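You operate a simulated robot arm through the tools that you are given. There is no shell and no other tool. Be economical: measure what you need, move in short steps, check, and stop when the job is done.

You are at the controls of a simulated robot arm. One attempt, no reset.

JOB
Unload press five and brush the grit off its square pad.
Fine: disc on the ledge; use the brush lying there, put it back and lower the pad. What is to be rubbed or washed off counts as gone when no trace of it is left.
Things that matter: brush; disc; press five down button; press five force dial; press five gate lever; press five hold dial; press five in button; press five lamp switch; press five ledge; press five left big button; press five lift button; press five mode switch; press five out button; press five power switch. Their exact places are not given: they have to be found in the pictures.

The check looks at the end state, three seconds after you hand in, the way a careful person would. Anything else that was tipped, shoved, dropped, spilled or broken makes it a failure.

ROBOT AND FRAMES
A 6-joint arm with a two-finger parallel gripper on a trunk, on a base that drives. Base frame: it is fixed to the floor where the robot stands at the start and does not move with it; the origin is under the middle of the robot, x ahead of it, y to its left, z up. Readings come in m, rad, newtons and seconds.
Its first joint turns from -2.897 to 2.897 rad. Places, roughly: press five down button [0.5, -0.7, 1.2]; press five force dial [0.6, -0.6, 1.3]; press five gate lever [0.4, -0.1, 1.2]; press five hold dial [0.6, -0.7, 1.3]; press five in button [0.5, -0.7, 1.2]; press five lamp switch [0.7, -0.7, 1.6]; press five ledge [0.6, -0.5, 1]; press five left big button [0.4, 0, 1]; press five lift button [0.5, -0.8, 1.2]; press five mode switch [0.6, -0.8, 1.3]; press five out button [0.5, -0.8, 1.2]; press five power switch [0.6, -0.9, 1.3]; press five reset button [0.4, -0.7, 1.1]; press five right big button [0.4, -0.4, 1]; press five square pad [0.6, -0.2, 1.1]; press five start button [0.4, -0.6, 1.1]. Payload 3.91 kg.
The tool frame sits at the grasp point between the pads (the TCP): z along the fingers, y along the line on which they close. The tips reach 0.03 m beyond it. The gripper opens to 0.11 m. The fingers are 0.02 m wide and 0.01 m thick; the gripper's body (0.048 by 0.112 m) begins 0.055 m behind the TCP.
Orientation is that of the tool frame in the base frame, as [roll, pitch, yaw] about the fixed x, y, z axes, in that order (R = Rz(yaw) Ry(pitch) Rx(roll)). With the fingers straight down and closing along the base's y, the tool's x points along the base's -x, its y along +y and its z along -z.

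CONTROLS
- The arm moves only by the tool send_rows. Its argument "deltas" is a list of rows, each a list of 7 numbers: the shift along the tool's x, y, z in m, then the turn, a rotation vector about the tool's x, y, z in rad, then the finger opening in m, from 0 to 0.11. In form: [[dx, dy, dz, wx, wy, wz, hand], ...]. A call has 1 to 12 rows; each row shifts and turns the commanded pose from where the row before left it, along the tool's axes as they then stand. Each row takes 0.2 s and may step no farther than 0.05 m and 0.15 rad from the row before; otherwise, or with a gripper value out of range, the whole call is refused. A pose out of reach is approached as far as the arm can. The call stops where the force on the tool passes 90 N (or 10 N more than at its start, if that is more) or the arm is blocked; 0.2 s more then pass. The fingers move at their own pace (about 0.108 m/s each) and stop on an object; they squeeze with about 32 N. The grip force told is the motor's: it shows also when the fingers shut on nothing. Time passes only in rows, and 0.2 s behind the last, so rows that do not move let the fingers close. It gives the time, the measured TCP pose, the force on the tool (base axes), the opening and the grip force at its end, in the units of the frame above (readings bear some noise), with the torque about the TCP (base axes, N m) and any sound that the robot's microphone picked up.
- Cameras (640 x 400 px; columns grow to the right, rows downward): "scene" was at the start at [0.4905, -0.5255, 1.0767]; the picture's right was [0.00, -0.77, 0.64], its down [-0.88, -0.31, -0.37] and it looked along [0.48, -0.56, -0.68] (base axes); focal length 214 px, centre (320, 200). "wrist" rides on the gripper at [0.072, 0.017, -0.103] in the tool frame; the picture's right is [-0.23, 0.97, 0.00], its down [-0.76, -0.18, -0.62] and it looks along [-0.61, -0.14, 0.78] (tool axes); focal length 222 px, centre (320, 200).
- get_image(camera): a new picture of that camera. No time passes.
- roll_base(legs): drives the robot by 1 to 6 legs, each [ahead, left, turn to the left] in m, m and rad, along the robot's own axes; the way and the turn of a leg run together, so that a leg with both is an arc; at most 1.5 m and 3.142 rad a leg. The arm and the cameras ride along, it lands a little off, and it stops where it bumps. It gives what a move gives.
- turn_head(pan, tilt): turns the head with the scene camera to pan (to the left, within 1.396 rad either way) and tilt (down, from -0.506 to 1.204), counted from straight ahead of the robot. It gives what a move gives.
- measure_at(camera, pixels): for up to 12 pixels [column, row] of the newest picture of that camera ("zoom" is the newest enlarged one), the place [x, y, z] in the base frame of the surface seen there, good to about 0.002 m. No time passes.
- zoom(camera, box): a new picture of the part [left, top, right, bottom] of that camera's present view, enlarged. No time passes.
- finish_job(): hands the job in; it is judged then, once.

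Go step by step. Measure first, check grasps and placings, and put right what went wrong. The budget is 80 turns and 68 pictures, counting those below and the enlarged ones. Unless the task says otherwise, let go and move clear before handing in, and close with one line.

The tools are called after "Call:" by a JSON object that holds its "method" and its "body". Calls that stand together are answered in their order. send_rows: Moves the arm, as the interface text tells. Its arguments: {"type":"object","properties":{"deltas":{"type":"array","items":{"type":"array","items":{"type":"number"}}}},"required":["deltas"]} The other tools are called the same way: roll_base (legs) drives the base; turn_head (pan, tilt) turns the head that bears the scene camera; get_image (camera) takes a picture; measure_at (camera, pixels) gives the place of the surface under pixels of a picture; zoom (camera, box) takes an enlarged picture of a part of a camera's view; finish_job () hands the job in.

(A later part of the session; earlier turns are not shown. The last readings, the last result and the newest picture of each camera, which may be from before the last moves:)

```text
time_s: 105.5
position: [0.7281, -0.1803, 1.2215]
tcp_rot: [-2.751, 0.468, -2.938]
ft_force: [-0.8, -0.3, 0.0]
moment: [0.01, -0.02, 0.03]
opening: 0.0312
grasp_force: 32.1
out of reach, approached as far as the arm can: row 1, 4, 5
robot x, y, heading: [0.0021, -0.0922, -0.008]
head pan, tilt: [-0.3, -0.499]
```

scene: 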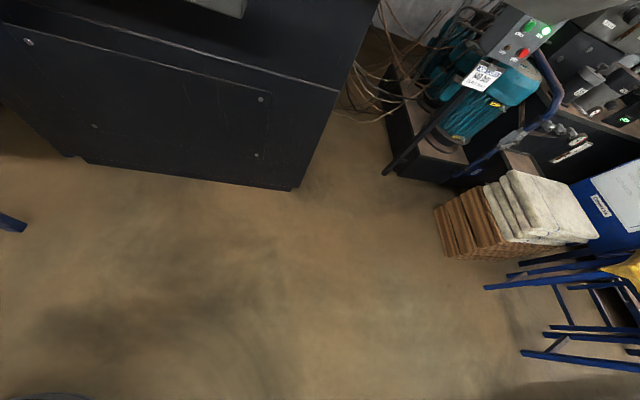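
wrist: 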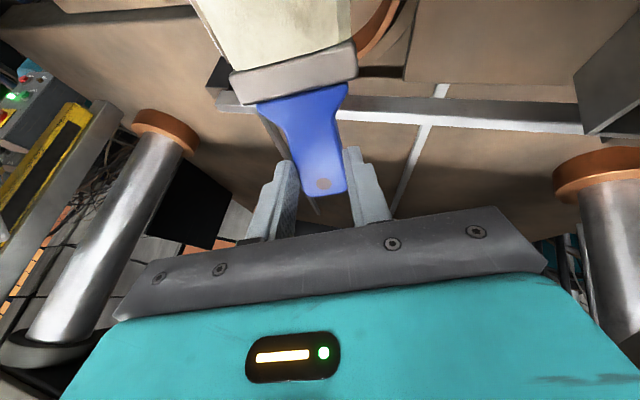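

Sideways arm steps weren't fully achieved (y is -0.180). I'll lift, shift the base right 0.035 m and repeat strokes on the pad's right half.

Call:
{"method": "send_rows", "body": {"deltas": [[-0.0134, -0.01, -0.025, 0, 0, 0, 0.0]]}}

Call:
{"method": "roll_base", "body": {"legs": [[0, -0.035, 0]]}}

Call:
{"method": "send_rows", "body": {"deltas": [[0.0134, 0.01, 0.025, 0, 0, 0, 0.0], [0.0262, 0.0012, -0.0146, 0, 0, 0, 0.0], [0.0262, 0.0012, -0.0146, 0, 0, 0, 0.0], [0.0262, 0.001, -0.0146, 0, 0, 0, 0.0], [-0.0262, -0.0012, 0.0146, 0, 0, 0, 0.0], [-0.0262, -0.0012, 0.0146, 0, 0, 0, 0.0], [-0.0262, -0.001, 0.0146, 0, 0, 0, 0.0], [0.0262, 0.0012, -0.0146, 0, 0, 0, 0.0], [0.0262, 0.0012, -0.0146, 0, 0, 0, 0.0], [0.0262, 0.001, -0.0146, 0, 0, 0, 0.0], [-0.0134, -0.01, -0.025, 0, 0, 0, 0.0], [-0.0134, -0.01, -0.025, 0, 0, 0, 0.0]]}}

Call:
{"method": "roll_base", "body": {"legs": [[-0.05, -0.13, 0]]}}

Call:
{"method": "get_image", "body": {"camera": "wrist"}}

```text
time_s: 105.9
position: [0.7296, -0.1766, 1.2506]
tcp_rot: [-2.75, 0.47, -2.938]
ft_force: [-0.3, -0.3, -0.6]
moment: [0.02, -0.01, 0.02]
opening: 0.0313
grasp_force: 31.5
out of reach, approached as far as the arm can: row 1
robot x, y, heading: [0.0061, -0.0949, -0.005]
head pan, tilt: [-0.3, -0.499]
```

```text
time_s: 106.8
position: [0.7276, -0.2122, 1.2505]
tcp_rot: [-2.752, 0.47, -2.938]
ft_force: [-0.1, 0.4, -2.0]
moment: [0.0, -0.01, -0.01]
opening: 0.0314
grasp_force: 32.4
robot x, y, heading: [0.0044, -0.1259, -0.004]
head pan, tilt: [-0.3, -0.499]
```

```text
time_s: 109.3
position: [0.6368, -0.2117, 1.28]
tcp_rot: [-2.747, 0.468, -2.938]
ft_force: [-0.2, -0.2, -1.0]
moment: [0.04, 0.01, 0.0]
opening: 0.0312
grasp_force: 31.9
robot x, y, heading: [0.0038, -0.132, -0.011]
head pan, tilt: [-0.3, -0.499]
```

```text
time_s: 110.7
position: [0.5861, -0.339, 1.2804]
tcp_rot: [-2.747, 0.466, -2.934]
ft_force: [0.5, 0.2, -0.8]
moment: [0.05, -0.02, 0.0]
opening: 0.0313
grasp_force: 32.0
robot x, y, heading: [-0.0482, -0.2583, -0.004]
head pan, tilt: [-0.3, -0.499]
```

```text
16 pictures are left
```

wrist: 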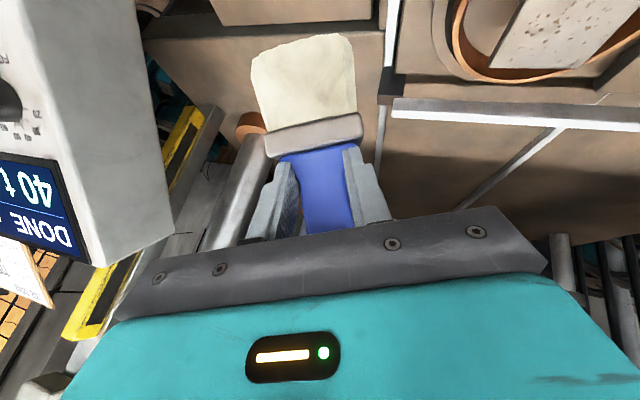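

The brush slid back in the grip during the strokes; its tip at (300,40) is now in view, and the pad at (560,30) still shows grit. I'll zoom in and measure.

Call:
{"method": "zoom", "body": {"camera": "wrist", "box": [440, 0, 640, 100]}}

Call:
{"method": "measure_at", "body": {"camera": "wrist", "pixels": [[262, 50], [300, 42], [345, 38], [270, 120], [350, 105], [315, 165], [500, 50], [560, 30], [585, 55], [600, 5], [525, 5]]}}

```text
3.20 times, centred on (540, 50) of wrist
```

zoom: 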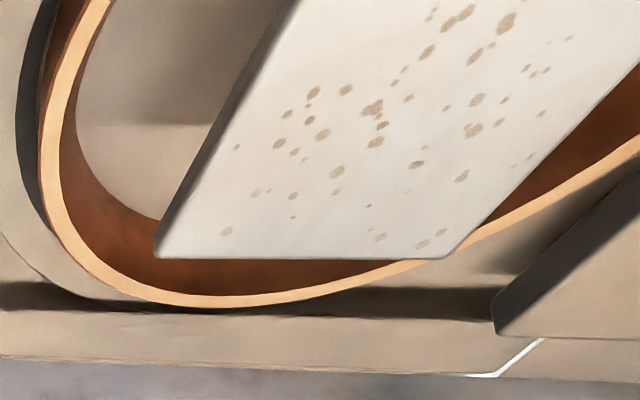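

```text
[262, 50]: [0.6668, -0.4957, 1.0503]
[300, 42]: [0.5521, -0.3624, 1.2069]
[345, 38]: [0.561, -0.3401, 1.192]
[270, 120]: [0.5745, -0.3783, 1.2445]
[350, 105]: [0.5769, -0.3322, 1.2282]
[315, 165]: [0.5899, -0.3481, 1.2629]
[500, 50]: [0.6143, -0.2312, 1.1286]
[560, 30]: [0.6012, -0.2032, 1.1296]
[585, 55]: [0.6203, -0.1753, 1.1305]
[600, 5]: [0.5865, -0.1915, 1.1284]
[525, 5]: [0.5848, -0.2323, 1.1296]
```

The pad's grit has only partly faded, and the pad reads z≈1.130. The brush now hangs steeper, with its low corner about (-0.024,+0.002,-0.091) from the TCP. I'll go back over the pad's left part and touch down, checking the force.

Call:
{"method": "roll_base", "body": {"legs": [[0.05, 0.168, 0]]}}

Call:
{"method": "send_rows", "body": {"deltas": [[0.0262, 0.0012, -0.0146, 0, 0, 0, 0.0], [0.0262, 0.0012, -0.0146, 0, 0, 0, 0.0], [0.0134, 0.01, 0.025, 0, 0, 0, 0.0], [0.0116, 0.0087, 0.0216, 0, 0, 0, 0.0], [-0.0262, -0.0012, 0.0146, 0, 0, 0, 0.0]]}}

```text
time_s: 112.2
position: [0.6364, -0.1734, 1.2802]
tcp_rot: [-2.746, 0.466, -2.936]
ft_force: [0.4, 0.1, -1.0]
moment: [-0.04, 0.03, 0.01]
opening: 0.0312
grasp_force: 31.9
robot x, y, heading: [0.0067, -0.0895, -0.006]
head pan, tilt: [-0.3, -0.499]
```

```text
time_s: 113.4
position: [0.6084, -0.172, 1.2256]
tcp_rot: [-2.744, 0.469, -2.934]
ft_force: [2.7, -2.7, 18.9]
moment: [-0.33, 0.01, 0.02]
opening: 0.0316
grasp_force: 31.9
robot x, y, heading: [0.0053, -0.0914, 0.001]
head pan, tilt: [-0.3, -0.499]
```

Good contact: 18.9 N at z 1.2256, touching near (0.594,-0.176). I'll finish this stroke, then do trailing strokes at successive base offsets across the pad.

Call:
{"method": "send_rows", "body": {"deltas": [[-0.0262, -0.0012, 0.0146, 0, 0, 0, 0.0], [-0.0131, -0.0006, 0.0073, 0, 0, 0, 0.0], [-0.0134, -0.01, -0.025, 0, 0, 0, 0.0], [0.0393, 0.0018, -0.0219, 0, 0, 0, 0.0], [0.0393, 0.0018, -0.0219, 0, 0, 0, 0.0], [0.0134, 0.01, 0.025, 0, 0, 0, 0.0], [-0.0262, -0.0012, 0.0146, 0, 0, 0, 0.0], [-0.0262, -0.0012, 0.0146, 0, 0, 0, 0.0], [-0.0262, -0.0012, 0.0146, 0, 0, 0, 0.0], [-0.0134, -0.01, -0.025, 0, 0, 0, 0.0]]}}

Call:
{"method": "roll_base", "body": {"legs": [[0, -0.013, 0]]}}

Call:
{"method": "send_rows", "body": {"deltas": [[0.0393, 0.0018, -0.0219, 0, 0, 0, 0.0], [0.0393, 0.0018, -0.0219, 0, 0, 0, 0.0], [0.0134, 0.01, 0.025, 0, 0, 0, 0.0], [-0.0262, -0.0012, 0.0146, 0, 0, 0, 0.0], [-0.0262, -0.0012, 0.0146, 0, 0, 0, 0.0], [-0.0262, -0.0012, 0.0146, 0, 0, 0, 0.0], [-0.0134, -0.01, -0.025, 0, 0, 0, 0.0]]}}

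Call:
{"method": "roll_base", "body": {"legs": [[0, -0.013, 0]]}}

Call:
{"method": "send_rows", "body": {"deltas": [[0.0393, 0.0018, -0.0219, 0, 0, 0, 0.0], [0.0393, 0.0018, -0.0219, 0, 0, 0, 0.0], [0.0134, 0.01, 0.025, 0, 0, 0, 0.0], [-0.0262, -0.0012, 0.0146, 0, 0, 0, 0.0], [-0.0262, -0.0012, 0.0146, 0, 0, 0, 0.0], [-0.0262, -0.0012, 0.0146, 0, 0, 0, 0.0], [-0.0134, -0.01, -0.025, 0, 0, 0, 0.0]]}}

Call:
{"method": "roll_base", "body": {"legs": [[0, -0.013, 0]]}}

Call:
{"method": "send_rows", "body": {"deltas": [[0.0393, 0.0018, -0.0219, 0, 0, 0, 0.0], [0.0393, 0.0018, -0.0219, 0, 0, 0, 0.0], [0.0134, 0.01, 0.025, 0, 0, 0, 0.0], [-0.0262, -0.0012, 0.0146, 0, 0, 0, 0.0], [-0.0262, -0.0012, 0.0146, 0, 0, 0, 0.0], [-0.0262, -0.0012, 0.0146, 0, 0, 0, 0.0], [-0.0134, -0.01, -0.025, 0, 0, 0, 0.0], [-0.0134, -0.01, -0.025, 0, 0, 0, 0.0]]}}

Call:
{"method": "roll_base", "body": {"legs": [[-0.1, -0.13, 0]]}}

Call:
{"method": "get_image", "body": {"camera": "wrist"}}

Call:
{"method": "zoom", "body": {"camera": "wrist", "box": [400, 0, 640, 150]}}

```text
time_s: 115.6
position: [0.6519, -0.1743, 1.2509]
tcp_rot: [-2.747, 0.467, -2.936]
ft_force: [0.0, 0.3, -1.0]
moment: [0.01, -0.05, 0.01]
opening: 0.0311
grasp_force: 32.2
robot x, y, heading: [0.0031, -0.0928, -0.001]
head pan, tilt: [-0.3, -0.499]
```

```text
time_s: 116.3
position: [0.6519, -0.1868, 1.2511]
tcp_rot: [-2.744, 0.468, -2.935]
ft_force: [-0.2, -0.6, -1.2]
moment: [0.0, 0.01, 0.0]
opening: 0.0313
grasp_force: 31.8
robot x, y, heading: [0.0056, -0.1056, 0.0]
head pan, tilt: [-0.3, -0.499]
```

```text
time_s: 117.9
position: [0.6533, -0.187, 1.2512]
tcp_rot: [-2.748, 0.47, -2.935]
ft_force: [0.5, 0.5, -0.3]
moment: [0.06, -0.03, 0.01]
opening: 0.0313
grasp_force: 31.8
robot x, y, heading: [0.0025, -0.1061, -0.004]
head pan, tilt: [-0.3, -0.499]
```

```text
time_s: 118.7
position: [0.6523, -0.1995, 1.2513]
tcp_rot: [-2.746, 0.47, -2.935]
ft_force: [0.6, -0.4, -1.0]
moment: [-0.01, 0.0, 0.0]
opening: 0.0314
grasp_force: 32.3
robot x, y, heading: [0.0034, -0.1194, -0.0]
head pan, tilt: [-0.3, -0.499]
```

```text
time_s: 120.3
position: [0.6525, -0.2004, 1.2509]
tcp_rot: [-2.748, 0.467, -2.935]
ft_force: [-0.4, 1.0, -1.1]
moment: [0.0, -0.02, -0.01]
opening: 0.0313
grasp_force: 32.4
robot x, y, heading: [0.0089, -0.1226, -0.004]
head pan, tilt: [-0.3, -0.499]
```

```text
time_s: 121.0
position: [0.6518, -0.2126, 1.251]
tcp_rot: [-2.744, 0.469, -2.937]
ft_force: [-0.2, -0.2, 0.0]
moment: [-0.02, 0.01, 0.0]
opening: 0.0314
grasp_force: 32.2
robot x, y, heading: [0.0037, -0.1326, -0.006]
head pan, tilt: [-0.3, -0.499]
```

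```text
time_s: 122.8
position: [0.6531, -0.2111, 1.2831]
tcp_rot: [-2.747, 0.467, -2.938]
ft_force: [0.5, -0.6, -1.2]
moment: [0.0, 0.0, -0.01]
opening: 0.0312
grasp_force: 32.1
robot x, y, heading: [0.0049, -0.1322, -0.004]
head pan, tilt: [-0.3, -0.499]
```

```text
time_s: 124.3
position: [0.5506, -0.3418, 1.2815]
tcp_rot: [-2.745, 0.468, -2.937]
ft_force: [0.5, -1.1, -0.9]
moment: [0.01, 0.0, -0.02]
opening: 0.0313
grasp_force: 31.8
robot x, y, heading: [-0.0966, -0.2559, -0.01]
head pan, tilt: [-0.3, -0.499]
```

```text
14 pictures are left
```

wrist: 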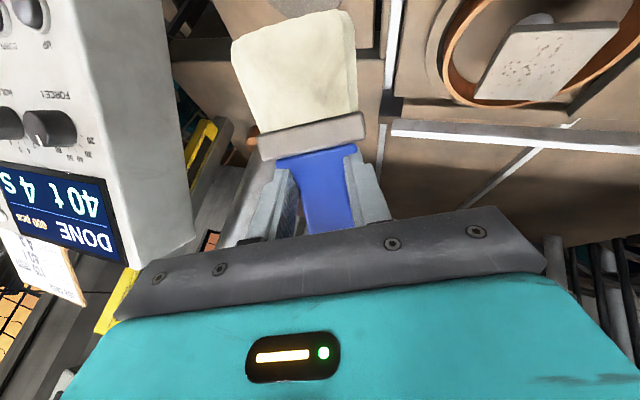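

```text
2.67 times, centred on (520, 75) of wrist
```

zoom: 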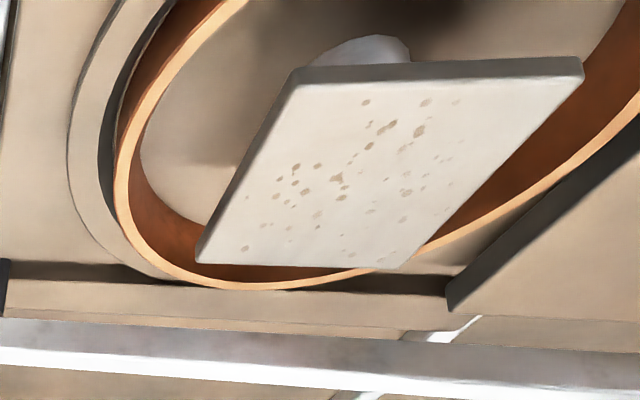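

The strokes work: grit on the pad's left-hand half is fainter, but the right half and centre need more. I'll press 3 mm deeper and do back-and-forth passes on six lines from the right side to the left.

Call:
{"method": "roll_base", "body": {"legs": [[0.1025, 0.112, 0]]}}

Call:
{"method": "send_rows", "body": {"deltas": [[0.0134, 0.01, 0.025, 0, 0, 0, 0.0], [0.0327, 0.0015, -0.0183, 0, 0, 0, 0.0], [0.0327, 0.0015, -0.0183, 0, 0, 0, 0.0], [0.0147, 0.011, 0.0275, 0, 0, 0, 0.0], [-0.0327, -0.0015, 0.0183, 0, 0, 0, 0.0], [-0.0327, -0.0015, 0.0183, 0, 0, 0, 0.0], [0.0327, 0.0015, -0.0183, 0, 0, 0, 0.0], [0.0327, 0.0015, -0.0183, 0, 0, 0, 0.0], [-0.0327, -0.0015, 0.0183, 0, 0, 0, 0.0], [-0.0327, -0.0015, 0.0183, 0, 0, 0, 0.0], [-0.0147, -0.011, -0.0275, 0, 0, 0, 0.0]]}}

Call:
{"method": "roll_base", "body": {"legs": [[0, 0.012, 0]]}}

Call:
{"method": "send_rows", "body": {"deltas": [[0.0327, 0.0015, -0.0183, 0, 0, 0, 0.0], [0.0327, 0.0015, -0.0183, 0, 0, 0, 0.0], [0.0147, 0.011, 0.0275, 0, 0, 0, 0.0], [-0.0327, -0.0015, 0.0183, 0, 0, 0, 0.0], [-0.0327, -0.0015, 0.0183, 0, 0, 0, 0.0], [0.0327, 0.0015, -0.0183, 0, 0, 0, 0.0], [0.0327, 0.0015, -0.0183, 0, 0, 0, 0.0], [-0.0327, -0.0015, 0.0183, 0, 0, 0, 0.0], [-0.0327, -0.0015, 0.0183, 0, 0, 0, 0.0], [-0.0147, -0.011, -0.0275, 0, 0, 0, 0.0]]}}

Call:
{"method": "roll_base", "body": {"legs": [[0, 0.012, 0]]}}

Call:
{"method": "send_rows", "body": {"deltas": [[0.0327, 0.0015, -0.0183, 0, 0, 0, 0.0], [0.0327, 0.0015, -0.0183, 0, 0, 0, 0.0], [0.0147, 0.011, 0.0275, 0, 0, 0, 0.0], [-0.0327, -0.0015, 0.0183, 0, 0, 0, 0.0], [-0.0327, -0.0015, 0.0183, 0, 0, 0, 0.0], [0.0327, 0.0015, -0.0183, 0, 0, 0, 0.0], [0.0327, 0.0015, -0.0183, 0, 0, 0, 0.0], [-0.0327, -0.0015, 0.0183, 0, 0, 0, 0.0], [-0.0327, -0.0015, 0.0183, 0, 0, 0, 0.0], [-0.0147, -0.011, -0.0275, 0, 0, 0, 0.0]]}}

Call:
{"method": "roll_base", "body": {"legs": [[0, 0.012, 0]]}}

Call:
{"method": "send_rows", "body": {"deltas": [[0.0327, 0.0015, -0.0183, 0, 0, 0, 0.0], [0.0327, 0.0015, -0.0183, 0, 0, 0, 0.0], [0.0147, 0.011, 0.0275, 0, 0, 0, 0.0], [-0.0327, -0.0015, 0.0183, 0, 0, 0, 0.0], [-0.0327, -0.0015, 0.0183, 0, 0, 0, 0.0], [0.0327, 0.0015, -0.0183, 0, 0, 0, 0.0], [0.0327, 0.0015, -0.0183, 0, 0, 0, 0.0], [-0.0327, -0.0015, 0.0183, 0, 0, 0, 0.0], [-0.0327, -0.0015, 0.0183, 0, 0, 0, 0.0], [-0.0147, -0.011, -0.0275, 0, 0, 0, 0.0]]}}

Call:
{"method": "roll_base", "body": {"legs": [[0, 0.012, 0]]}}

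Call:
{"method": "send_rows", "body": {"deltas": [[0.0327, 0.0015, -0.0183, 0, 0, 0, 0.0], [0.0327, 0.0015, -0.0183, 0, 0, 0, 0.0], [0.0147, 0.011, 0.0275, 0, 0, 0, 0.0], [-0.0327, -0.0015, 0.0183, 0, 0, 0, 0.0], [-0.0327, -0.0015, 0.0183, 0, 0, 0, 0.0], [0.0327, 0.0015, -0.0183, 0, 0, 0, 0.0], [0.0327, 0.0015, -0.0183, 0, 0, 0, 0.0], [-0.0327, -0.0015, 0.0183, 0, 0, 0, 0.0], [-0.0327, -0.0015, 0.0183, 0, 0, 0, 0.0], [-0.0147, -0.011, -0.0275, 0, 0, 0, 0.0], [-0.0134, -0.01, -0.025, 0, 0, 0, 0.0]]}}

Call:
{"method": "roll_base", "body": {"legs": [[-0.1, -0.165, 0]]}}

Call:
{"method": "get_image", "body": {"camera": "wrist"}}

Call:
{"method": "zoom", "body": {"camera": "wrist", "box": [400, 0, 640, 150]}}

```text
time_s: 125.7
position: [0.6526, -0.232, 1.282]
tcp_rot: [-2.746, 0.469, -2.941]
ft_force: [-0.3, 0.4, -1.3]
moment: [-0.01, -0.01, 0.03]
opening: 0.0311
grasp_force: 32.1
robot x, y, heading: [0.0049, -0.1498, -0.01]
head pan, tilt: [-0.3, -0.499]
```

```text
time_s: 128.1
position: [0.653, -0.2305, 1.2515]
tcp_rot: [-2.747, 0.468, -2.941]
ft_force: [0.0, 0.5, -1.3]
moment: [0.03, -0.01, -0.01]
opening: 0.0314
grasp_force: 32.3
robot x, y, heading: [0.0058, -0.149, -0.009]
head pan, tilt: [-0.3, -0.499]
```

```text
time_s: 128.8
position: [0.6518, -0.2176, 1.2514]
tcp_rot: [-2.746, 0.468, -2.941]
ft_force: [-0.2, -0.4, -0.7]
moment: [0.01, 0.0, -0.03]
opening: 0.0313
grasp_force: 32.1
robot x, y, heading: [0.0042, -0.1338, -0.012]
head pan, tilt: [-0.3, -0.499]
```

```text
time_s: 131.0
position: [0.6529, -0.2178, 1.2491]
tcp_rot: [-2.746, 0.467, -2.942]
ft_force: [0.0, -0.4, -0.7]
moment: [0.02, 0.01, -0.03]
opening: 0.0315
grasp_force: 32.0
robot x, y, heading: [0.0092, -0.1376, -0.009]
head pan, tilt: [-0.3, -0.499]
```

```text
time_s: 131.8
position: [0.6527, -0.206, 1.2492]
tcp_rot: [-2.743, 0.467, -2.941]
ft_force: [-0.8, 0.3, -0.4]
moment: [-0.01, 0.0, 0.0]
opening: 0.0311
grasp_force: 32.5
robot x, y, heading: [0.0073, -0.1228, -0.008]
head pan, tilt: [-0.3, -0.499]
```

```text
time_s: 133.9
position: [0.6532, -0.2068, 1.2501]
tcp_rot: [-2.747, 0.467, -2.941]
ft_force: [-0.5, -0.7, -1.1]
moment: [0.03, -0.04, -0.01]
opening: 0.0312
grasp_force: 32.1
robot x, y, heading: [0.0027, -0.124, -0.004]
head pan, tilt: [-0.3, -0.499]
```

```text
time_s: 134.7
position: [0.6533, -0.1947, 1.2499]
tcp_rot: [-2.746, 0.468, -2.942]
ft_force: [-1.5, 0.0, -1.3]
moment: [0.01, -0.01, 0.01]
opening: 0.0309
grasp_force: 32.4
robot x, y, heading: [0.0052, -0.1134, -0.007]
head pan, tilt: [-0.3, -0.499]
```

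```text
time_s: 136.9
position: [0.6531, -0.1941, 1.2489]
tcp_rot: [-2.747, 0.468, -2.94]
ft_force: [0.1, 0.8, -1.3]
moment: [-0.01, 0.01, 0.02]
opening: 0.0312
grasp_force: 32.2
robot x, y, heading: [0.0002, -0.1079, -0.007]
head pan, tilt: [-0.3, -0.499]
```

```text
time_s: 137.7
position: [0.6527, -0.1822, 1.2494]
tcp_rot: [-2.747, 0.468, -2.94]
ft_force: [0.5, 0.5, -1.5]
moment: [0.03, -0.02, -0.01]
opening: 0.0314
grasp_force: 32.2
robot x, y, heading: [0.0077, -0.0981, -0.008]
head pan, tilt: [-0.3, -0.499]
```

```text
time_s: 140.1
position: [0.6547, -0.1824, 1.2798]
tcp_rot: [-2.745, 0.467, -2.94]
ft_force: [0.0, 0.6, -1.2]
moment: [0.01, -0.02, 0.03]
opening: 0.0312
grasp_force: 32.0
robot x, y, heading: [0.0082, -0.0995, -0.015]
head pan, tilt: [-0.3, -0.499]
```

```text
time_s: 141.6
position: [0.5532, -0.3434, 1.2796]
tcp_rot: [-2.747, 0.469, -2.937]
ft_force: [0.7, 0.6, -0.8]
moment: [0.01, -0.01, 0.0]
opening: 0.0311
grasp_force: 32.1
robot x, y, heading: [-0.0987, -0.2623, -0.007]
head pan, tilt: [-0.3, -0.499]
```

```text
12 pictures are left
```

wrist: 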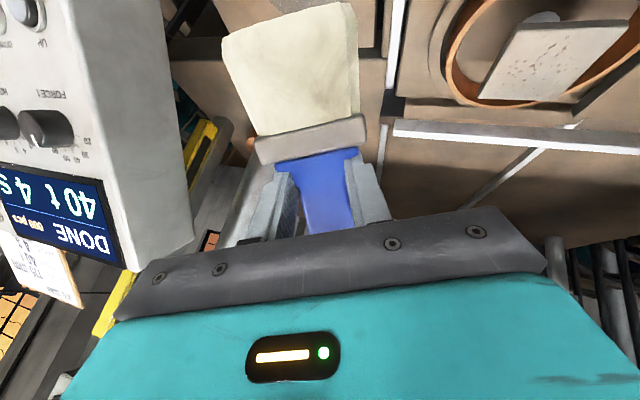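

```text
2.67 times, centred on (520, 75) of wrist
```

zoom: 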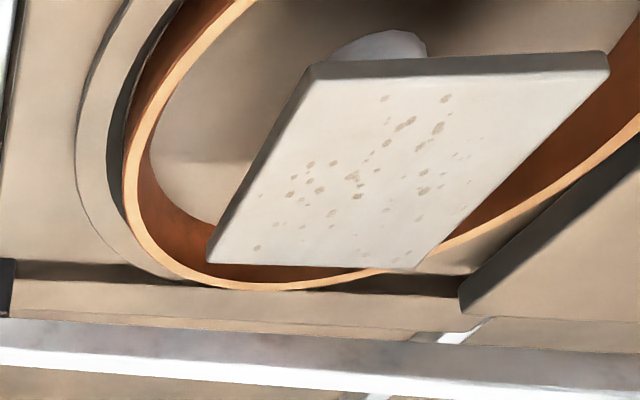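

The grit is clearly fading everywhere, with the near edge and centre darkest. I'll do many more passes per line, starting 1 cm nearer and pressing a little harder.

Call:
{"method": "roll_base", "body": {"legs": [[0.1, 0.113, 0]]}}

Call:
{"method": "send_rows", "body": {"deltas": [[0.0134, 0.01, 0.025, 0, 0, 0, 0.0], [0.0371, 0.0017, -0.0207, 0, 0, 0, 0.0], [0.0371, 0.0017, -0.0207, 0, 0, 0, 0.0], [0.0156, 0.0117, 0.0291, 0, 0, 0, 0.0], [-0.0371, -0.0017, 0.0207, 0, 0, 0, 0.0], [-0.0371, -0.0017, 0.0207, 0, 0, 0, 0.0], [0.0371, 0.0017, -0.0207, 0, 0, 0, 0.0], [0.0371, 0.0017, -0.0207, 0, 0, 0, 0.0], [-0.0371, -0.0017, 0.0207, 0, 0, 0, 0.0], [-0.0371, -0.0017, 0.0207, 0, 0, 0, 0.0], [0.0371, 0.0017, -0.0207, 0, 0, 0, 0.0], [0.0371, 0.0017, -0.0207, 0, 0, 0, 0.0]]}}

Call:
{"method": "send_rows", "body": {"deltas": [[-0.0371, -0.0017, 0.0207, 0, 0, 0, 0.0], [-0.0371, -0.0017, 0.0207, 0, 0, 0, 0.0], [0.0371, 0.0017, -0.0207, 0, 0, 0, 0.0], [0.0371, 0.0017, -0.0207, 0, 0, 0, 0.0], [-0.0371, -0.0017, 0.0207, 0, 0, 0, 0.0], [-0.0371, -0.0017, 0.0207, 0, 0, 0, 0.0], [-0.0156, -0.0117, -0.0291, 0, 0, 0, 0.0]]}}

Call:
{"method": "roll_base", "body": {"legs": [[0, 0.012, 0]]}}

Call:
{"method": "send_rows", "body": {"deltas": [[0.0371, 0.0017, -0.0207, 0, 0, 0, 0.0], [0.0371, 0.0017, -0.0207, 0, 0, 0, 0.0], [0.0156, 0.0117, 0.0291, 0, 0, 0, 0.0], [-0.0371, -0.0017, 0.0207, 0, 0, 0, 0.0], [-0.0371, -0.0017, 0.0207, 0, 0, 0, 0.0], [0.0371, 0.0017, -0.0207, 0, 0, 0, 0.0], [0.0371, 0.0017, -0.0207, 0, 0, 0, 0.0], [-0.0371, -0.0017, 0.0207, 0, 0, 0, 0.0], [-0.0371, -0.0017, 0.0207, 0, 0, 0, 0.0], [0.0371, 0.0017, -0.0207, 0, 0, 0, 0.0], [0.0371, 0.0017, -0.0207, 0, 0, 0, 0.0]]}}

Call:
{"method": "send_rows", "body": {"deltas": [[-0.0371, -0.0017, 0.0207, 0, 0, 0, 0.0], [-0.0371, -0.0017, 0.0207, 0, 0, 0, 0.0], [0.0371, 0.0017, -0.0207, 0, 0, 0, 0.0], [0.0371, 0.0017, -0.0207, 0, 0, 0, 0.0], [-0.0371, -0.0017, 0.0207, 0, 0, 0, 0.0], [-0.0371, -0.0017, 0.0207, 0, 0, 0, 0.0], [-0.0156, -0.0117, -0.0291, 0, 0, 0, 0.0]]}}

Call:
{"method": "roll_base", "body": {"legs": [[0, 0.012, 0]]}}

Call:
{"method": "send_rows", "body": {"deltas": [[0.0371, 0.0017, -0.0207, 0, 0, 0, 0.0], [0.0371, 0.0017, -0.0207, 0, 0, 0, 0.0], [0.0156, 0.0117, 0.0291, 0, 0, 0, 0.0], [-0.0371, -0.0017, 0.0207, 0, 0, 0, 0.0], [-0.0371, -0.0017, 0.0207, 0, 0, 0, 0.0], [0.0371, 0.0017, -0.0207, 0, 0, 0, 0.0], [0.0371, 0.0017, -0.0207, 0, 0, 0, 0.0], [-0.0371, -0.0017, 0.0207, 0, 0, 0, 0.0], [-0.0371, -0.0017, 0.0207, 0, 0, 0, 0.0], [0.0371, 0.0017, -0.0207, 0, 0, 0, 0.0], [0.0371, 0.0017, -0.0207, 0, 0, 0, 0.0]]}}

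Call:
{"method": "send_rows", "body": {"deltas": [[-0.0371, -0.0017, 0.0207, 0, 0, 0, 0.0], [-0.0371, -0.0017, 0.0207, 0, 0, 0, 0.0], [0.0371, 0.0017, -0.0207, 0, 0, 0, 0.0], [0.0371, 0.0017, -0.0207, 0, 0, 0, 0.0], [-0.0371, -0.0017, 0.0207, 0, 0, 0, 0.0], [-0.0371, -0.0017, 0.0207, 0, 0, 0, 0.0], [-0.0156, -0.0117, -0.0291, 0, 0, 0, 0.0]]}}

Call:
{"method": "roll_base", "body": {"legs": [[0, 0.012, 0]]}}

Call:
{"method": "send_rows", "body": {"deltas": [[0.0371, 0.0017, -0.0207, 0, 0, 0, 0.0], [0.0371, 0.0017, -0.0207, 0, 0, 0, 0.0], [0.0156, 0.0117, 0.0291, 0, 0, 0, 0.0], [-0.0371, -0.0017, 0.0207, 0, 0, 0, 0.0], [-0.0371, -0.0017, 0.0207, 0, 0, 0, 0.0], [0.0371, 0.0017, -0.0207, 0, 0, 0, 0.0], [0.0371, 0.0017, -0.0207, 0, 0, 0, 0.0], [-0.0371, -0.0017, 0.0207, 0, 0, 0, 0.0], [-0.0371, -0.0017, 0.0207, 0, 0, 0, 0.0], [0.0371, 0.0017, -0.0207, 0, 0, 0, 0.0], [0.0371, 0.0017, -0.0207, 0, 0, 0, 0.0]]}}

Call:
{"method": "send_rows", "body": {"deltas": [[-0.0371, -0.0017, 0.0207, 0, 0, 0, 0.0], [-0.0371, -0.0017, 0.0207, 0, 0, 0, 0.0], [0.0371, 0.0017, -0.0207, 0, 0, 0, 0.0], [0.0371, 0.0017, -0.0207, 0, 0, 0, 0.0], [-0.0371, -0.0017, 0.0207, 0, 0, 0, 0.0], [-0.0371, -0.0017, 0.0207, 0, 0, 0, 0.0], [-0.0156, -0.0117, -0.0291, 0, 0, 0, 0.0]]}}

Call:
{"method": "roll_base", "body": {"legs": [[0, 0.012, 0]]}}

Call:
{"method": "send_rows", "body": {"deltas": [[0.0371, 0.0017, -0.0207, 0, 0, 0, 0.0], [0.0371, 0.0017, -0.0207, 0, 0, 0, 0.0], [0.0156, 0.0117, 0.0291, 0, 0, 0, 0.0], [-0.0371, -0.0017, 0.0207, 0, 0, 0, 0.0], [-0.0371, -0.0017, 0.0207, 0, 0, 0, 0.0], [0.0371, 0.0017, -0.0207, 0, 0, 0, 0.0], [0.0371, 0.0017, -0.0207, 0, 0, 0, 0.0], [-0.0371, -0.0017, 0.0207, 0, 0, 0, 0.0], [-0.0371, -0.0017, 0.0207, 0, 0, 0, 0.0], [-0.0156, -0.0117, -0.0291, 0, 0, 0, 0.0], [-0.0134, -0.01, -0.025, 0, 0, 0, 0.0]]}}

Call:
{"method": "roll_base", "body": {"legs": [[-0.1, -0.165, 0]]}}

Call:
{"method": "zoom", "body": {"camera": "wrist", "box": [400, 0, 640, 150]}}

```text
time_s: 143.0
position: [0.6503, -0.2282, 1.2798]
tcp_rot: [-2.747, 0.467, -2.934]
ft_force: [0.2, 0.3, -0.1]
moment: [0.04, -0.02, -0.01]
opening: 0.0311
grasp_force: 32.0
robot x, y, heading: [0.0032, -0.1502, -0.002]
head pan, tilt: [-0.3, -0.499]
```

```text
time_s: 145.6
position: [0.5682, -0.2276, 1.2133]
tcp_rot: [-2.747, 0.466, -2.934]
ft_force: [0.8, -0.5, -1.6]
moment: [0.0, 0.01, -0.04]
opening: 0.0309
grasp_force: 32.3
robot x, y, heading: [0.0031, -0.1526, -0.006]
head pan, tilt: [-0.3, -0.499]
```

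```text
time_s: 147.2
position: [0.6528, -0.2296, 1.2515]
tcp_rot: [-2.747, 0.467, -2.937]
ft_force: [-0.4, 0.3, -1.2]
moment: [0.01, -0.03, 0.01]
opening: 0.0312
grasp_force: 32.2
robot x, y, heading: [0.0005, -0.149, -0.001]
head pan, tilt: [-0.3, -0.499]
```

```text
time_s: 147.9
position: [0.6533, -0.2173, 1.2507]
tcp_rot: [-2.746, 0.467, -2.934]
ft_force: [0.3, 0.5, -1.7]
moment: [-0.01, 0.0, 0.05]
opening: 0.0315
grasp_force: 31.4
robot x, y, heading: [0.0072, -0.1382, -0.005]
head pan, tilt: [-0.3, -0.499]
```

```text
time_s: 150.3
position: [0.569, -0.2175, 1.214]
tcp_rot: [-2.748, 0.466, -2.935]
ft_force: [0.7, -0.4, -1.8]
moment: [-0.01, 0.03, -0.01]
opening: 0.0313
grasp_force: 32.1
robot x, y, heading: [0.0019, -0.137, -0.007]
head pan, tilt: [-0.3, -0.499]
```

```text
time_s: 151.9
position: [0.6516, -0.2172, 1.249]
tcp_rot: [-2.746, 0.469, -2.935]
ft_force: [0.0, -0.3, -0.3]
moment: [-0.02, 0.0, 0.0]
opening: 0.0313
grasp_force: 31.6
robot x, y, heading: [0.0048, -0.1379, -0.004]
head pan, tilt: [-0.3, -0.499]
```

```text
time_s: 152.7
position: [0.6512, -0.2058, 1.249]
tcp_rot: [-2.744, 0.467, -2.933]
ft_force: [-0.5, 1.3, 0.6]
moment: [0.0, -0.05, 0.0]
opening: 0.0313
grasp_force: 32.0
robot x, y, heading: [0.005, -0.1277, -0.004]
head pan, tilt: [-0.3, -0.499]
```

```text
time_s: 155.1
position: [0.568, -0.2051, 1.2092]
tcp_rot: [-2.75, 0.466, -2.935]
ft_force: [1.0, -0.2, -1.5]
moment: [-0.01, 0.04, -0.05]
opening: 0.0312
grasp_force: 31.8
robot x, y, heading: [0.0069, -0.128, 0.002]
head pan, tilt: [-0.3, -0.499]
```

```text
time_s: 156.7
position: [0.6526, -0.2057, 1.2491]
tcp_rot: [-2.746, 0.465, -2.935]
ft_force: [-0.7, -0.1, -1.0]
moment: [-0.01, -0.02, 0.0]
opening: 0.0311
grasp_force: 32.2
robot x, y, heading: [0.0031, -0.1274, -0.002]
head pan, tilt: [-0.3, -0.499]
```

```text
time_s: 157.4
position: [0.6514, -0.1938, 1.2492]
tcp_rot: [-2.745, 0.468, -2.937]
ft_force: [-0.3, 0.8, -1.3]
moment: [0.02, -0.01, -0.01]
opening: 0.0312
grasp_force: 32.6
robot x, y, heading: [0.0014, -0.1157, -0.006]
head pan, tilt: [-0.3, -0.499]
```

```text
time_s: 159.8
position: [0.567, -0.1928, 1.212]
tcp_rot: [-2.749, 0.465, -2.937]
ft_force: [-0.2, 0.1, -1.7]
moment: [-0.05, 0.02, -0.01]
opening: 0.0314
grasp_force: 32.8
robot x, y, heading: [0.0029, -0.113, -0.005]
head pan, tilt: [-0.3, -0.499]
```

```text
time_s: 161.4
position: [0.6516, -0.1941, 1.2497]
tcp_rot: [-2.746, 0.467, -2.936]
ft_force: [-0.3, 0.8, -0.8]
moment: [0.03, -0.02, -0.01]
opening: 0.0313
grasp_force: 32.1
robot x, y, heading: [0.0035, -0.1155, -0.006]
head pan, tilt: [-0.3, -0.499]
```

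```text
time_s: 162.2
position: [0.6505, -0.1816, 1.249]
tcp_rot: [-2.744, 0.468, -2.934]
ft_force: [-0.2, -0.5, -1.4]
moment: [-0.01, 0.01, 0.01]
opening: 0.0311
grasp_force: 31.7
robot x, y, heading: [0.0037, -0.1056, -0.001]
head pan, tilt: [-0.3, -0.499]
```

```text
time_s: 164.6
position: [0.6503, -0.181, 1.2791]
tcp_rot: [-2.744, 0.466, -2.936]
ft_force: [-0.3, 0.8, -1.2]
moment: [0.02, 0.0, 0.02]
opening: 0.031
grasp_force: 32.1
robot x, y, heading: [0.0025, -0.1027, -0.004]
head pan, tilt: [-0.3, -0.499]
```

```text
time_s: 166.2
position: [0.5516, -0.345, 1.2783]
tcp_rot: [-2.745, 0.467, -2.933]
ft_force: [0.3, -0.1, -1.2]
moment: [0.01, -0.01, 0.0]
opening: 0.0314
grasp_force: 32.3
robot x, y, heading: [-0.0926, -0.2656, -0.005]
head pan, tilt: [-0.3, -0.499]
```

```text
2.67 times, centred on (520, 75) of wrist
```

zoom: 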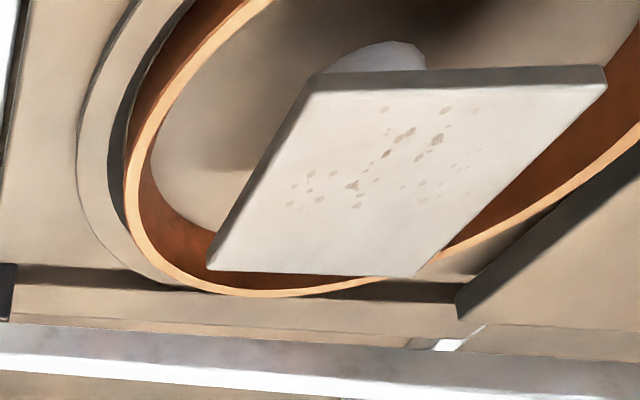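

The far half is now clean; spots remain only on the near half. I'll concentrate short, slow strokes there (TCP x 0.575–0.61) on seven lines.

Call:
{"method": "roll_base", "body": {"legs": [[0.1, 0.113, 0]]}}

Call:
{"method": "send_rows", "body": {"deltas": [[0.0134, 0.01, 0.025, 0, 0, 0, 0.0], [0.0327, 0.0015, -0.0183, 0, 0, 0, 0.0], [0.0327, 0.0015, -0.0183, 0, 0, 0, 0.0], [0.0156, 0.0117, 0.0291, 0, 0, 0, 0.0], [-0.0131, -0.0006, 0.0073, 0, 0, 0, 0.0], [-0.0131, -0.0006, 0.0073, 0, 0, 0, 0.0], [0.0131, 0.0006, -0.0073, 0, 0, 0, 0.0], [0.0131, 0.0006, -0.0073, 0, 0, 0, 0.0], [-0.0131, -0.0006, 0.0073, 0, 0, 0, 0.0], [-0.0131, -0.0006, 0.0073, 0, 0, 0, 0.0], [0.0131, 0.0006, -0.0073, 0, 0, 0, 0.0], [-0.0156, -0.0117, -0.0291, 0, 0, 0, 0.0]]}}

Call:
{"method": "roll_base", "body": {"legs": [[0, 0.01, 0]]}}

Call:
{"method": "send_rows", "body": {"deltas": [[0.0131, 0.0006, -0.0073, 0, 0, 0, 0.0], [0.0156, 0.0117, 0.0291, 0, 0, 0, 0.0], [-0.0131, -0.0006, 0.0073, 0, 0, 0, 0.0], [-0.0131, -0.0006, 0.0073, 0, 0, 0, 0.0], [0.0131, 0.0006, -0.0073, 0, 0, 0, 0.0], [0.0131, 0.0006, -0.0073, 0, 0, 0, 0.0], [-0.0131, -0.0006, 0.0073, 0, 0, 0, 0.0], [-0.0131, -0.0006, 0.0073, 0, 0, 0, 0.0], [0.0131, 0.0006, -0.0073, 0, 0, 0, 0.0], [-0.0156, -0.0117, -0.0291, 0, 0, 0, 0.0]]}}

Call:
{"method": "roll_base", "body": {"legs": [[0, 0.01, 0]]}}

Call:
{"method": "send_rows", "body": {"deltas": [[0.0131, 0.0006, -0.0073, 0, 0, 0, 0.0], [0.0156, 0.0117, 0.0291, 0, 0, 0, 0.0], [-0.0131, -0.0006, 0.0073, 0, 0, 0, 0.0], [-0.0131, -0.0006, 0.0073, 0, 0, 0, 0.0], [0.0131, 0.0006, -0.0073, 0, 0, 0, 0.0], [0.0131, 0.0006, -0.0073, 0, 0, 0, 0.0], [-0.0131, -0.0006, 0.0073, 0, 0, 0, 0.0], [-0.0131, -0.0006, 0.0073, 0, 0, 0, 0.0], [0.0131, 0.0006, -0.0073, 0, 0, 0, 0.0], [-0.0156, -0.0117, -0.0291, 0, 0, 0, 0.0]]}}

Call:
{"method": "roll_base", "body": {"legs": [[0, 0.01, 0]]}}

Call:
{"method": "send_rows", "body": {"deltas": [[0.0131, 0.0006, -0.0073, 0, 0, 0, 0.0], [0.0156, 0.0117, 0.0291, 0, 0, 0, 0.0], [-0.0131, -0.0006, 0.0073, 0, 0, 0, 0.0], [-0.0131, -0.0006, 0.0073, 0, 0, 0, 0.0], [0.0131, 0.0006, -0.0073, 0, 0, 0, 0.0], [0.0131, 0.0006, -0.0073, 0, 0, 0, 0.0], [-0.0131, -0.0006, 0.0073, 0, 0, 0, 0.0], [-0.0131, -0.0006, 0.0073, 0, 0, 0, 0.0], [0.0131, 0.0006, -0.0073, 0, 0, 0, 0.0], [-0.0156, -0.0117, -0.0291, 0, 0, 0, 0.0]]}}

Call:
{"method": "roll_base", "body": {"legs": [[0, 0.01, 0]]}}

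Call:
{"method": "send_rows", "body": {"deltas": [[0.0131, 0.0006, -0.0073, 0, 0, 0, 0.0], [0.0156, 0.0117, 0.0291, 0, 0, 0, 0.0], [-0.0131, -0.0006, 0.0073, 0, 0, 0, 0.0], [-0.0131, -0.0006, 0.0073, 0, 0, 0, 0.0], [0.0131, 0.0006, -0.0073, 0, 0, 0, 0.0], [0.0131, 0.0006, -0.0073, 0, 0, 0, 0.0], [-0.0131, -0.0006, 0.0073, 0, 0, 0, 0.0], [-0.0131, -0.0006, 0.0073, 0, 0, 0, 0.0], [0.0131, 0.0006, -0.0073, 0, 0, 0, 0.0], [-0.0156, -0.0117, -0.0291, 0, 0, 0, 0.0]]}}

Call:
{"method": "roll_base", "body": {"legs": [[0, 0.01, 0]]}}

Call:
{"method": "send_rows", "body": {"deltas": [[0.0131, 0.0006, -0.0073, 0, 0, 0, 0.0], [0.0156, 0.0117, 0.0291, 0, 0, 0, 0.0], [-0.0131, -0.0006, 0.0073, 0, 0, 0, 0.0], [-0.0131, -0.0006, 0.0073, 0, 0, 0, 0.0], [0.0131, 0.0006, -0.0073, 0, 0, 0, 0.0], [0.0131, 0.0006, -0.0073, 0, 0, 0, 0.0], [-0.0131, -0.0006, 0.0073, 0, 0, 0, 0.0], [-0.0131, -0.0006, 0.0073, 0, 0, 0, 0.0]]}}

Call:
{"method": "send_rows", "body": {"deltas": [[-0.0156, -0.0117, -0.0291, 0, 0, 0, 0.0], [-0.0134, -0.01, -0.025, 0, 0, 0, 0.0]]}}

Call:
{"method": "roll_base", "body": {"legs": [[-0.06, -0.175, 0]]}}

Call:
{"method": "zoom", "body": {"camera": "wrist", "box": [400, 0, 640, 150]}}

```text
time_s: 167.5
position: [0.6507, -0.2364, 1.2778]
tcp_rot: [-2.745, 0.468, -2.932]
ft_force: [-0.3, -0.1, -2.2]
moment: [0.01, 0.0, -0.01]
opening: 0.0309
grasp_force: 32.4
robot x, y, heading: [0.0064, -0.159, 0.003]
head pan, tilt: [-0.3, -0.499]
```

```text
time_s: 170.1
position: [0.5932, -0.2341, 1.2466]
tcp_rot: [-2.746, 0.468, -2.933]
ft_force: [-0.8, 0.2, -1.4]
moment: [0.0, 0.0, 0.03]
opening: 0.0313
grasp_force: 31.8
robot x, y, heading: [0.0011, -0.1589, 0.002]
head pan, tilt: [-0.3, -0.499]
```

```text
time_s: 170.9
position: [0.5929, -0.2226, 1.2468]
tcp_rot: [-2.746, 0.467, -2.93]
ft_force: [0.3, -0.4, -1.7]
moment: [0.03, -0.03, -0.01]
opening: 0.0312
grasp_force: 32.6
robot x, y, heading: [0.0063, -0.15, -0.001]
head pan, tilt: [-0.3, -0.499]
```

```text
time_s: 173.1
position: [0.5908, -0.2238, 1.2464]
tcp_rot: [-2.745, 0.468, -2.932]
ft_force: [0.2, 0.1, -1.4]
moment: [0.03, -0.02, -0.02]
opening: 0.031
grasp_force: 31.9
robot x, y, heading: [0.0044, -0.1473, -0.002]
head pan, tilt: [-0.3, -0.499]
```

```text
time_s: 173.8
position: [0.5911, -0.2145, 1.2476]
tcp_rot: [-2.746, 0.469, -2.933]
ft_force: [0.8, 0.2, -0.5]
moment: [0.03, -0.01, 0.03]
opening: 0.0309
grasp_force: 31.8
robot x, y, heading: [0.0037, -0.139, -0.001]
head pan, tilt: [-0.3, -0.499]
```

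```text
time_s: 176.0
position: [0.5909, -0.2115, 1.2477]
tcp_rot: [-2.745, 0.468, -2.932]
ft_force: [0.1, 1.0, -1.3]
moment: [0.01, -0.02, -0.02]
opening: 0.0314
grasp_force: 32.3
robot x, y, heading: [0.0026, -0.1415, 0.002]
head pan, tilt: [-0.3, -0.499]
```

```text
time_s: 176.8
position: [0.5909, -0.2023, 1.2483]
tcp_rot: [-2.745, 0.467, -2.933]
ft_force: [-0.6, -0.5, -1.0]
moment: [0.01, 0.0, 0.0]
opening: 0.0312
grasp_force: 31.7
robot x, y, heading: [0.0054, -0.1257, 0.003]
head pan, tilt: [-0.3, -0.499]
```

```text
time_s: 178.9
position: [0.5919, -0.2012, 1.2464]
tcp_rot: [-2.745, 0.468, -2.932]
ft_force: [-0.2, 0.1, -0.6]
moment: [0.05, 0.0, 0.0]
opening: 0.031
grasp_force: 32.1
robot x, y, heading: [0.0004, -0.1283, 0.001]
head pan, tilt: [-0.3, -0.499]
```

```text
time_s: 179.7
position: [0.5915, -0.1922, 1.2464]
tcp_rot: [-2.746, 0.467, -2.932]
ft_force: [1.1, -0.2, -1.3]
moment: [0.02, -0.02, -0.02]
opening: 0.0311
grasp_force: 32.1
robot x, y, heading: [0.0033, -0.1174, -0.001]
head pan, tilt: [-0.3, -0.499]
```

```text
time_s: 181.9
position: [0.5925, -0.1921, 1.2451]
tcp_rot: [-2.745, 0.468, -2.933]
ft_force: [0.7, -0.3, -0.7]
moment: [0.03, -0.04, -0.01]
opening: 0.0312
grasp_force: 32.4
robot x, y, heading: [0.0038, -0.1188, 0.0]
head pan, tilt: [-0.3, -0.499]
```

```text
time_s: 182.6
position: [0.5921, -0.1821, 1.2441]
tcp_rot: [-2.745, 0.467, -2.933]
ft_force: [-0.7, 0.0, -1.6]
moment: [0.0, -0.01, 0.0]
opening: 0.0312
grasp_force: 32.4
robot x, y, heading: [0.0021, -0.1109, -0.001]
head pan, tilt: [-0.3, -0.499]
```

```text
time_s: 184.4
position: [0.6076, -0.183, 1.211]
tcp_rot: [-2.746, 0.467, -2.931]
ft_force: [-0.5, 0.9, -0.2]
moment: [0.02, -0.04, 0.0]
opening: 0.0312
grasp_force: 31.9
robot x, y, heading: [0.0073, -0.1092, -0.001]
head pan, tilt: [-0.3, -0.499]
```

```text
time_s: 185.0
position: [0.6055, -0.18, 1.2752]
tcp_rot: [-2.746, 0.466, -2.933]
ft_force: [-0.4, -0.5, -1.4]
moment: [0.0, 0.0, -0.02]
opening: 0.0313
grasp_force: 31.8
robot x, y, heading: [0.0016, -0.112, 0.0]
head pan, tilt: [-0.3, -0.499]
```

```text
time_s: 186.6
position: [0.5453, -0.3562, 1.2767]
tcp_rot: [-2.746, 0.469, -2.93]
ft_force: [-0.2, 0.5, -0.6]
moment: [0.02, -0.01, 0.01]
opening: 0.031
grasp_force: 31.4
robot x, y, heading: [-0.0555, -0.2834, 0.003]
head pan, tilt: [-0.3, -0.499]
```

```text
2.67 times, centred on (520, 75) of wrist
```

zoom: 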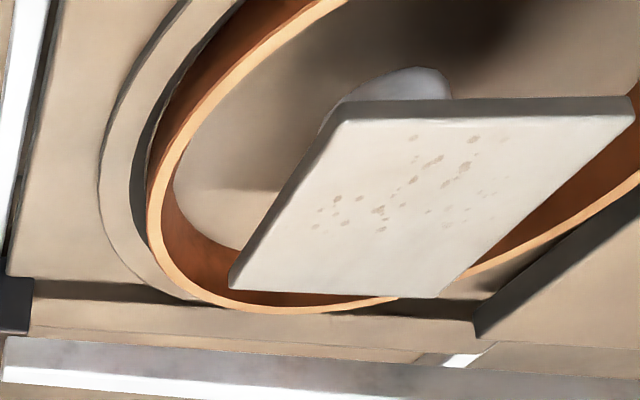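

There was no contact force at z 1.211, so the brush tip must have shifted again. I'll measure where the tip is now.

Call:
{"method": "get_image", "body": {"camera": "wrist"}}

Call:
{"method": "measure_at", "body": {"camera": "wrist", "pixels": [[235, 40], [290, 15], [340, 8], [350, 20], [280, 140], [350, 125], [262, 145], [360, 125], [350, 60], [320, 190], [560, 65], [545, 100]]}}

```text
8 pictures are left
```

wrist: 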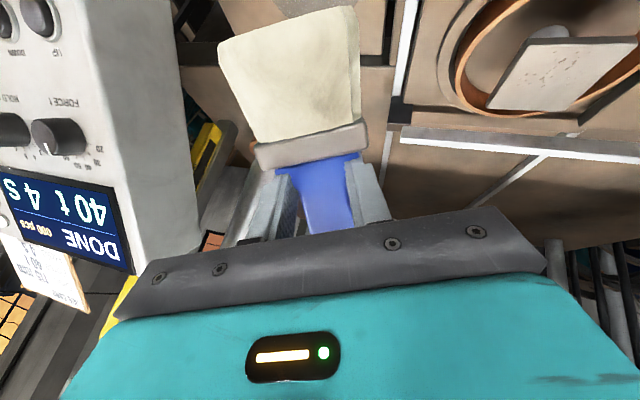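

```text
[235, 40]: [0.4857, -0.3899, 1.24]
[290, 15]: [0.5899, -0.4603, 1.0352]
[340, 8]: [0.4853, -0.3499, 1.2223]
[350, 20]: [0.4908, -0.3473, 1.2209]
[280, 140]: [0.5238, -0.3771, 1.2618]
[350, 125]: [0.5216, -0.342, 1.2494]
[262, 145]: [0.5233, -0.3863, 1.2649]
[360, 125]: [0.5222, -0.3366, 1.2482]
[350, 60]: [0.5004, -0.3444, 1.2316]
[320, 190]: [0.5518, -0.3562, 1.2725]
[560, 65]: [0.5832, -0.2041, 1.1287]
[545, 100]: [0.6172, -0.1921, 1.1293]
```

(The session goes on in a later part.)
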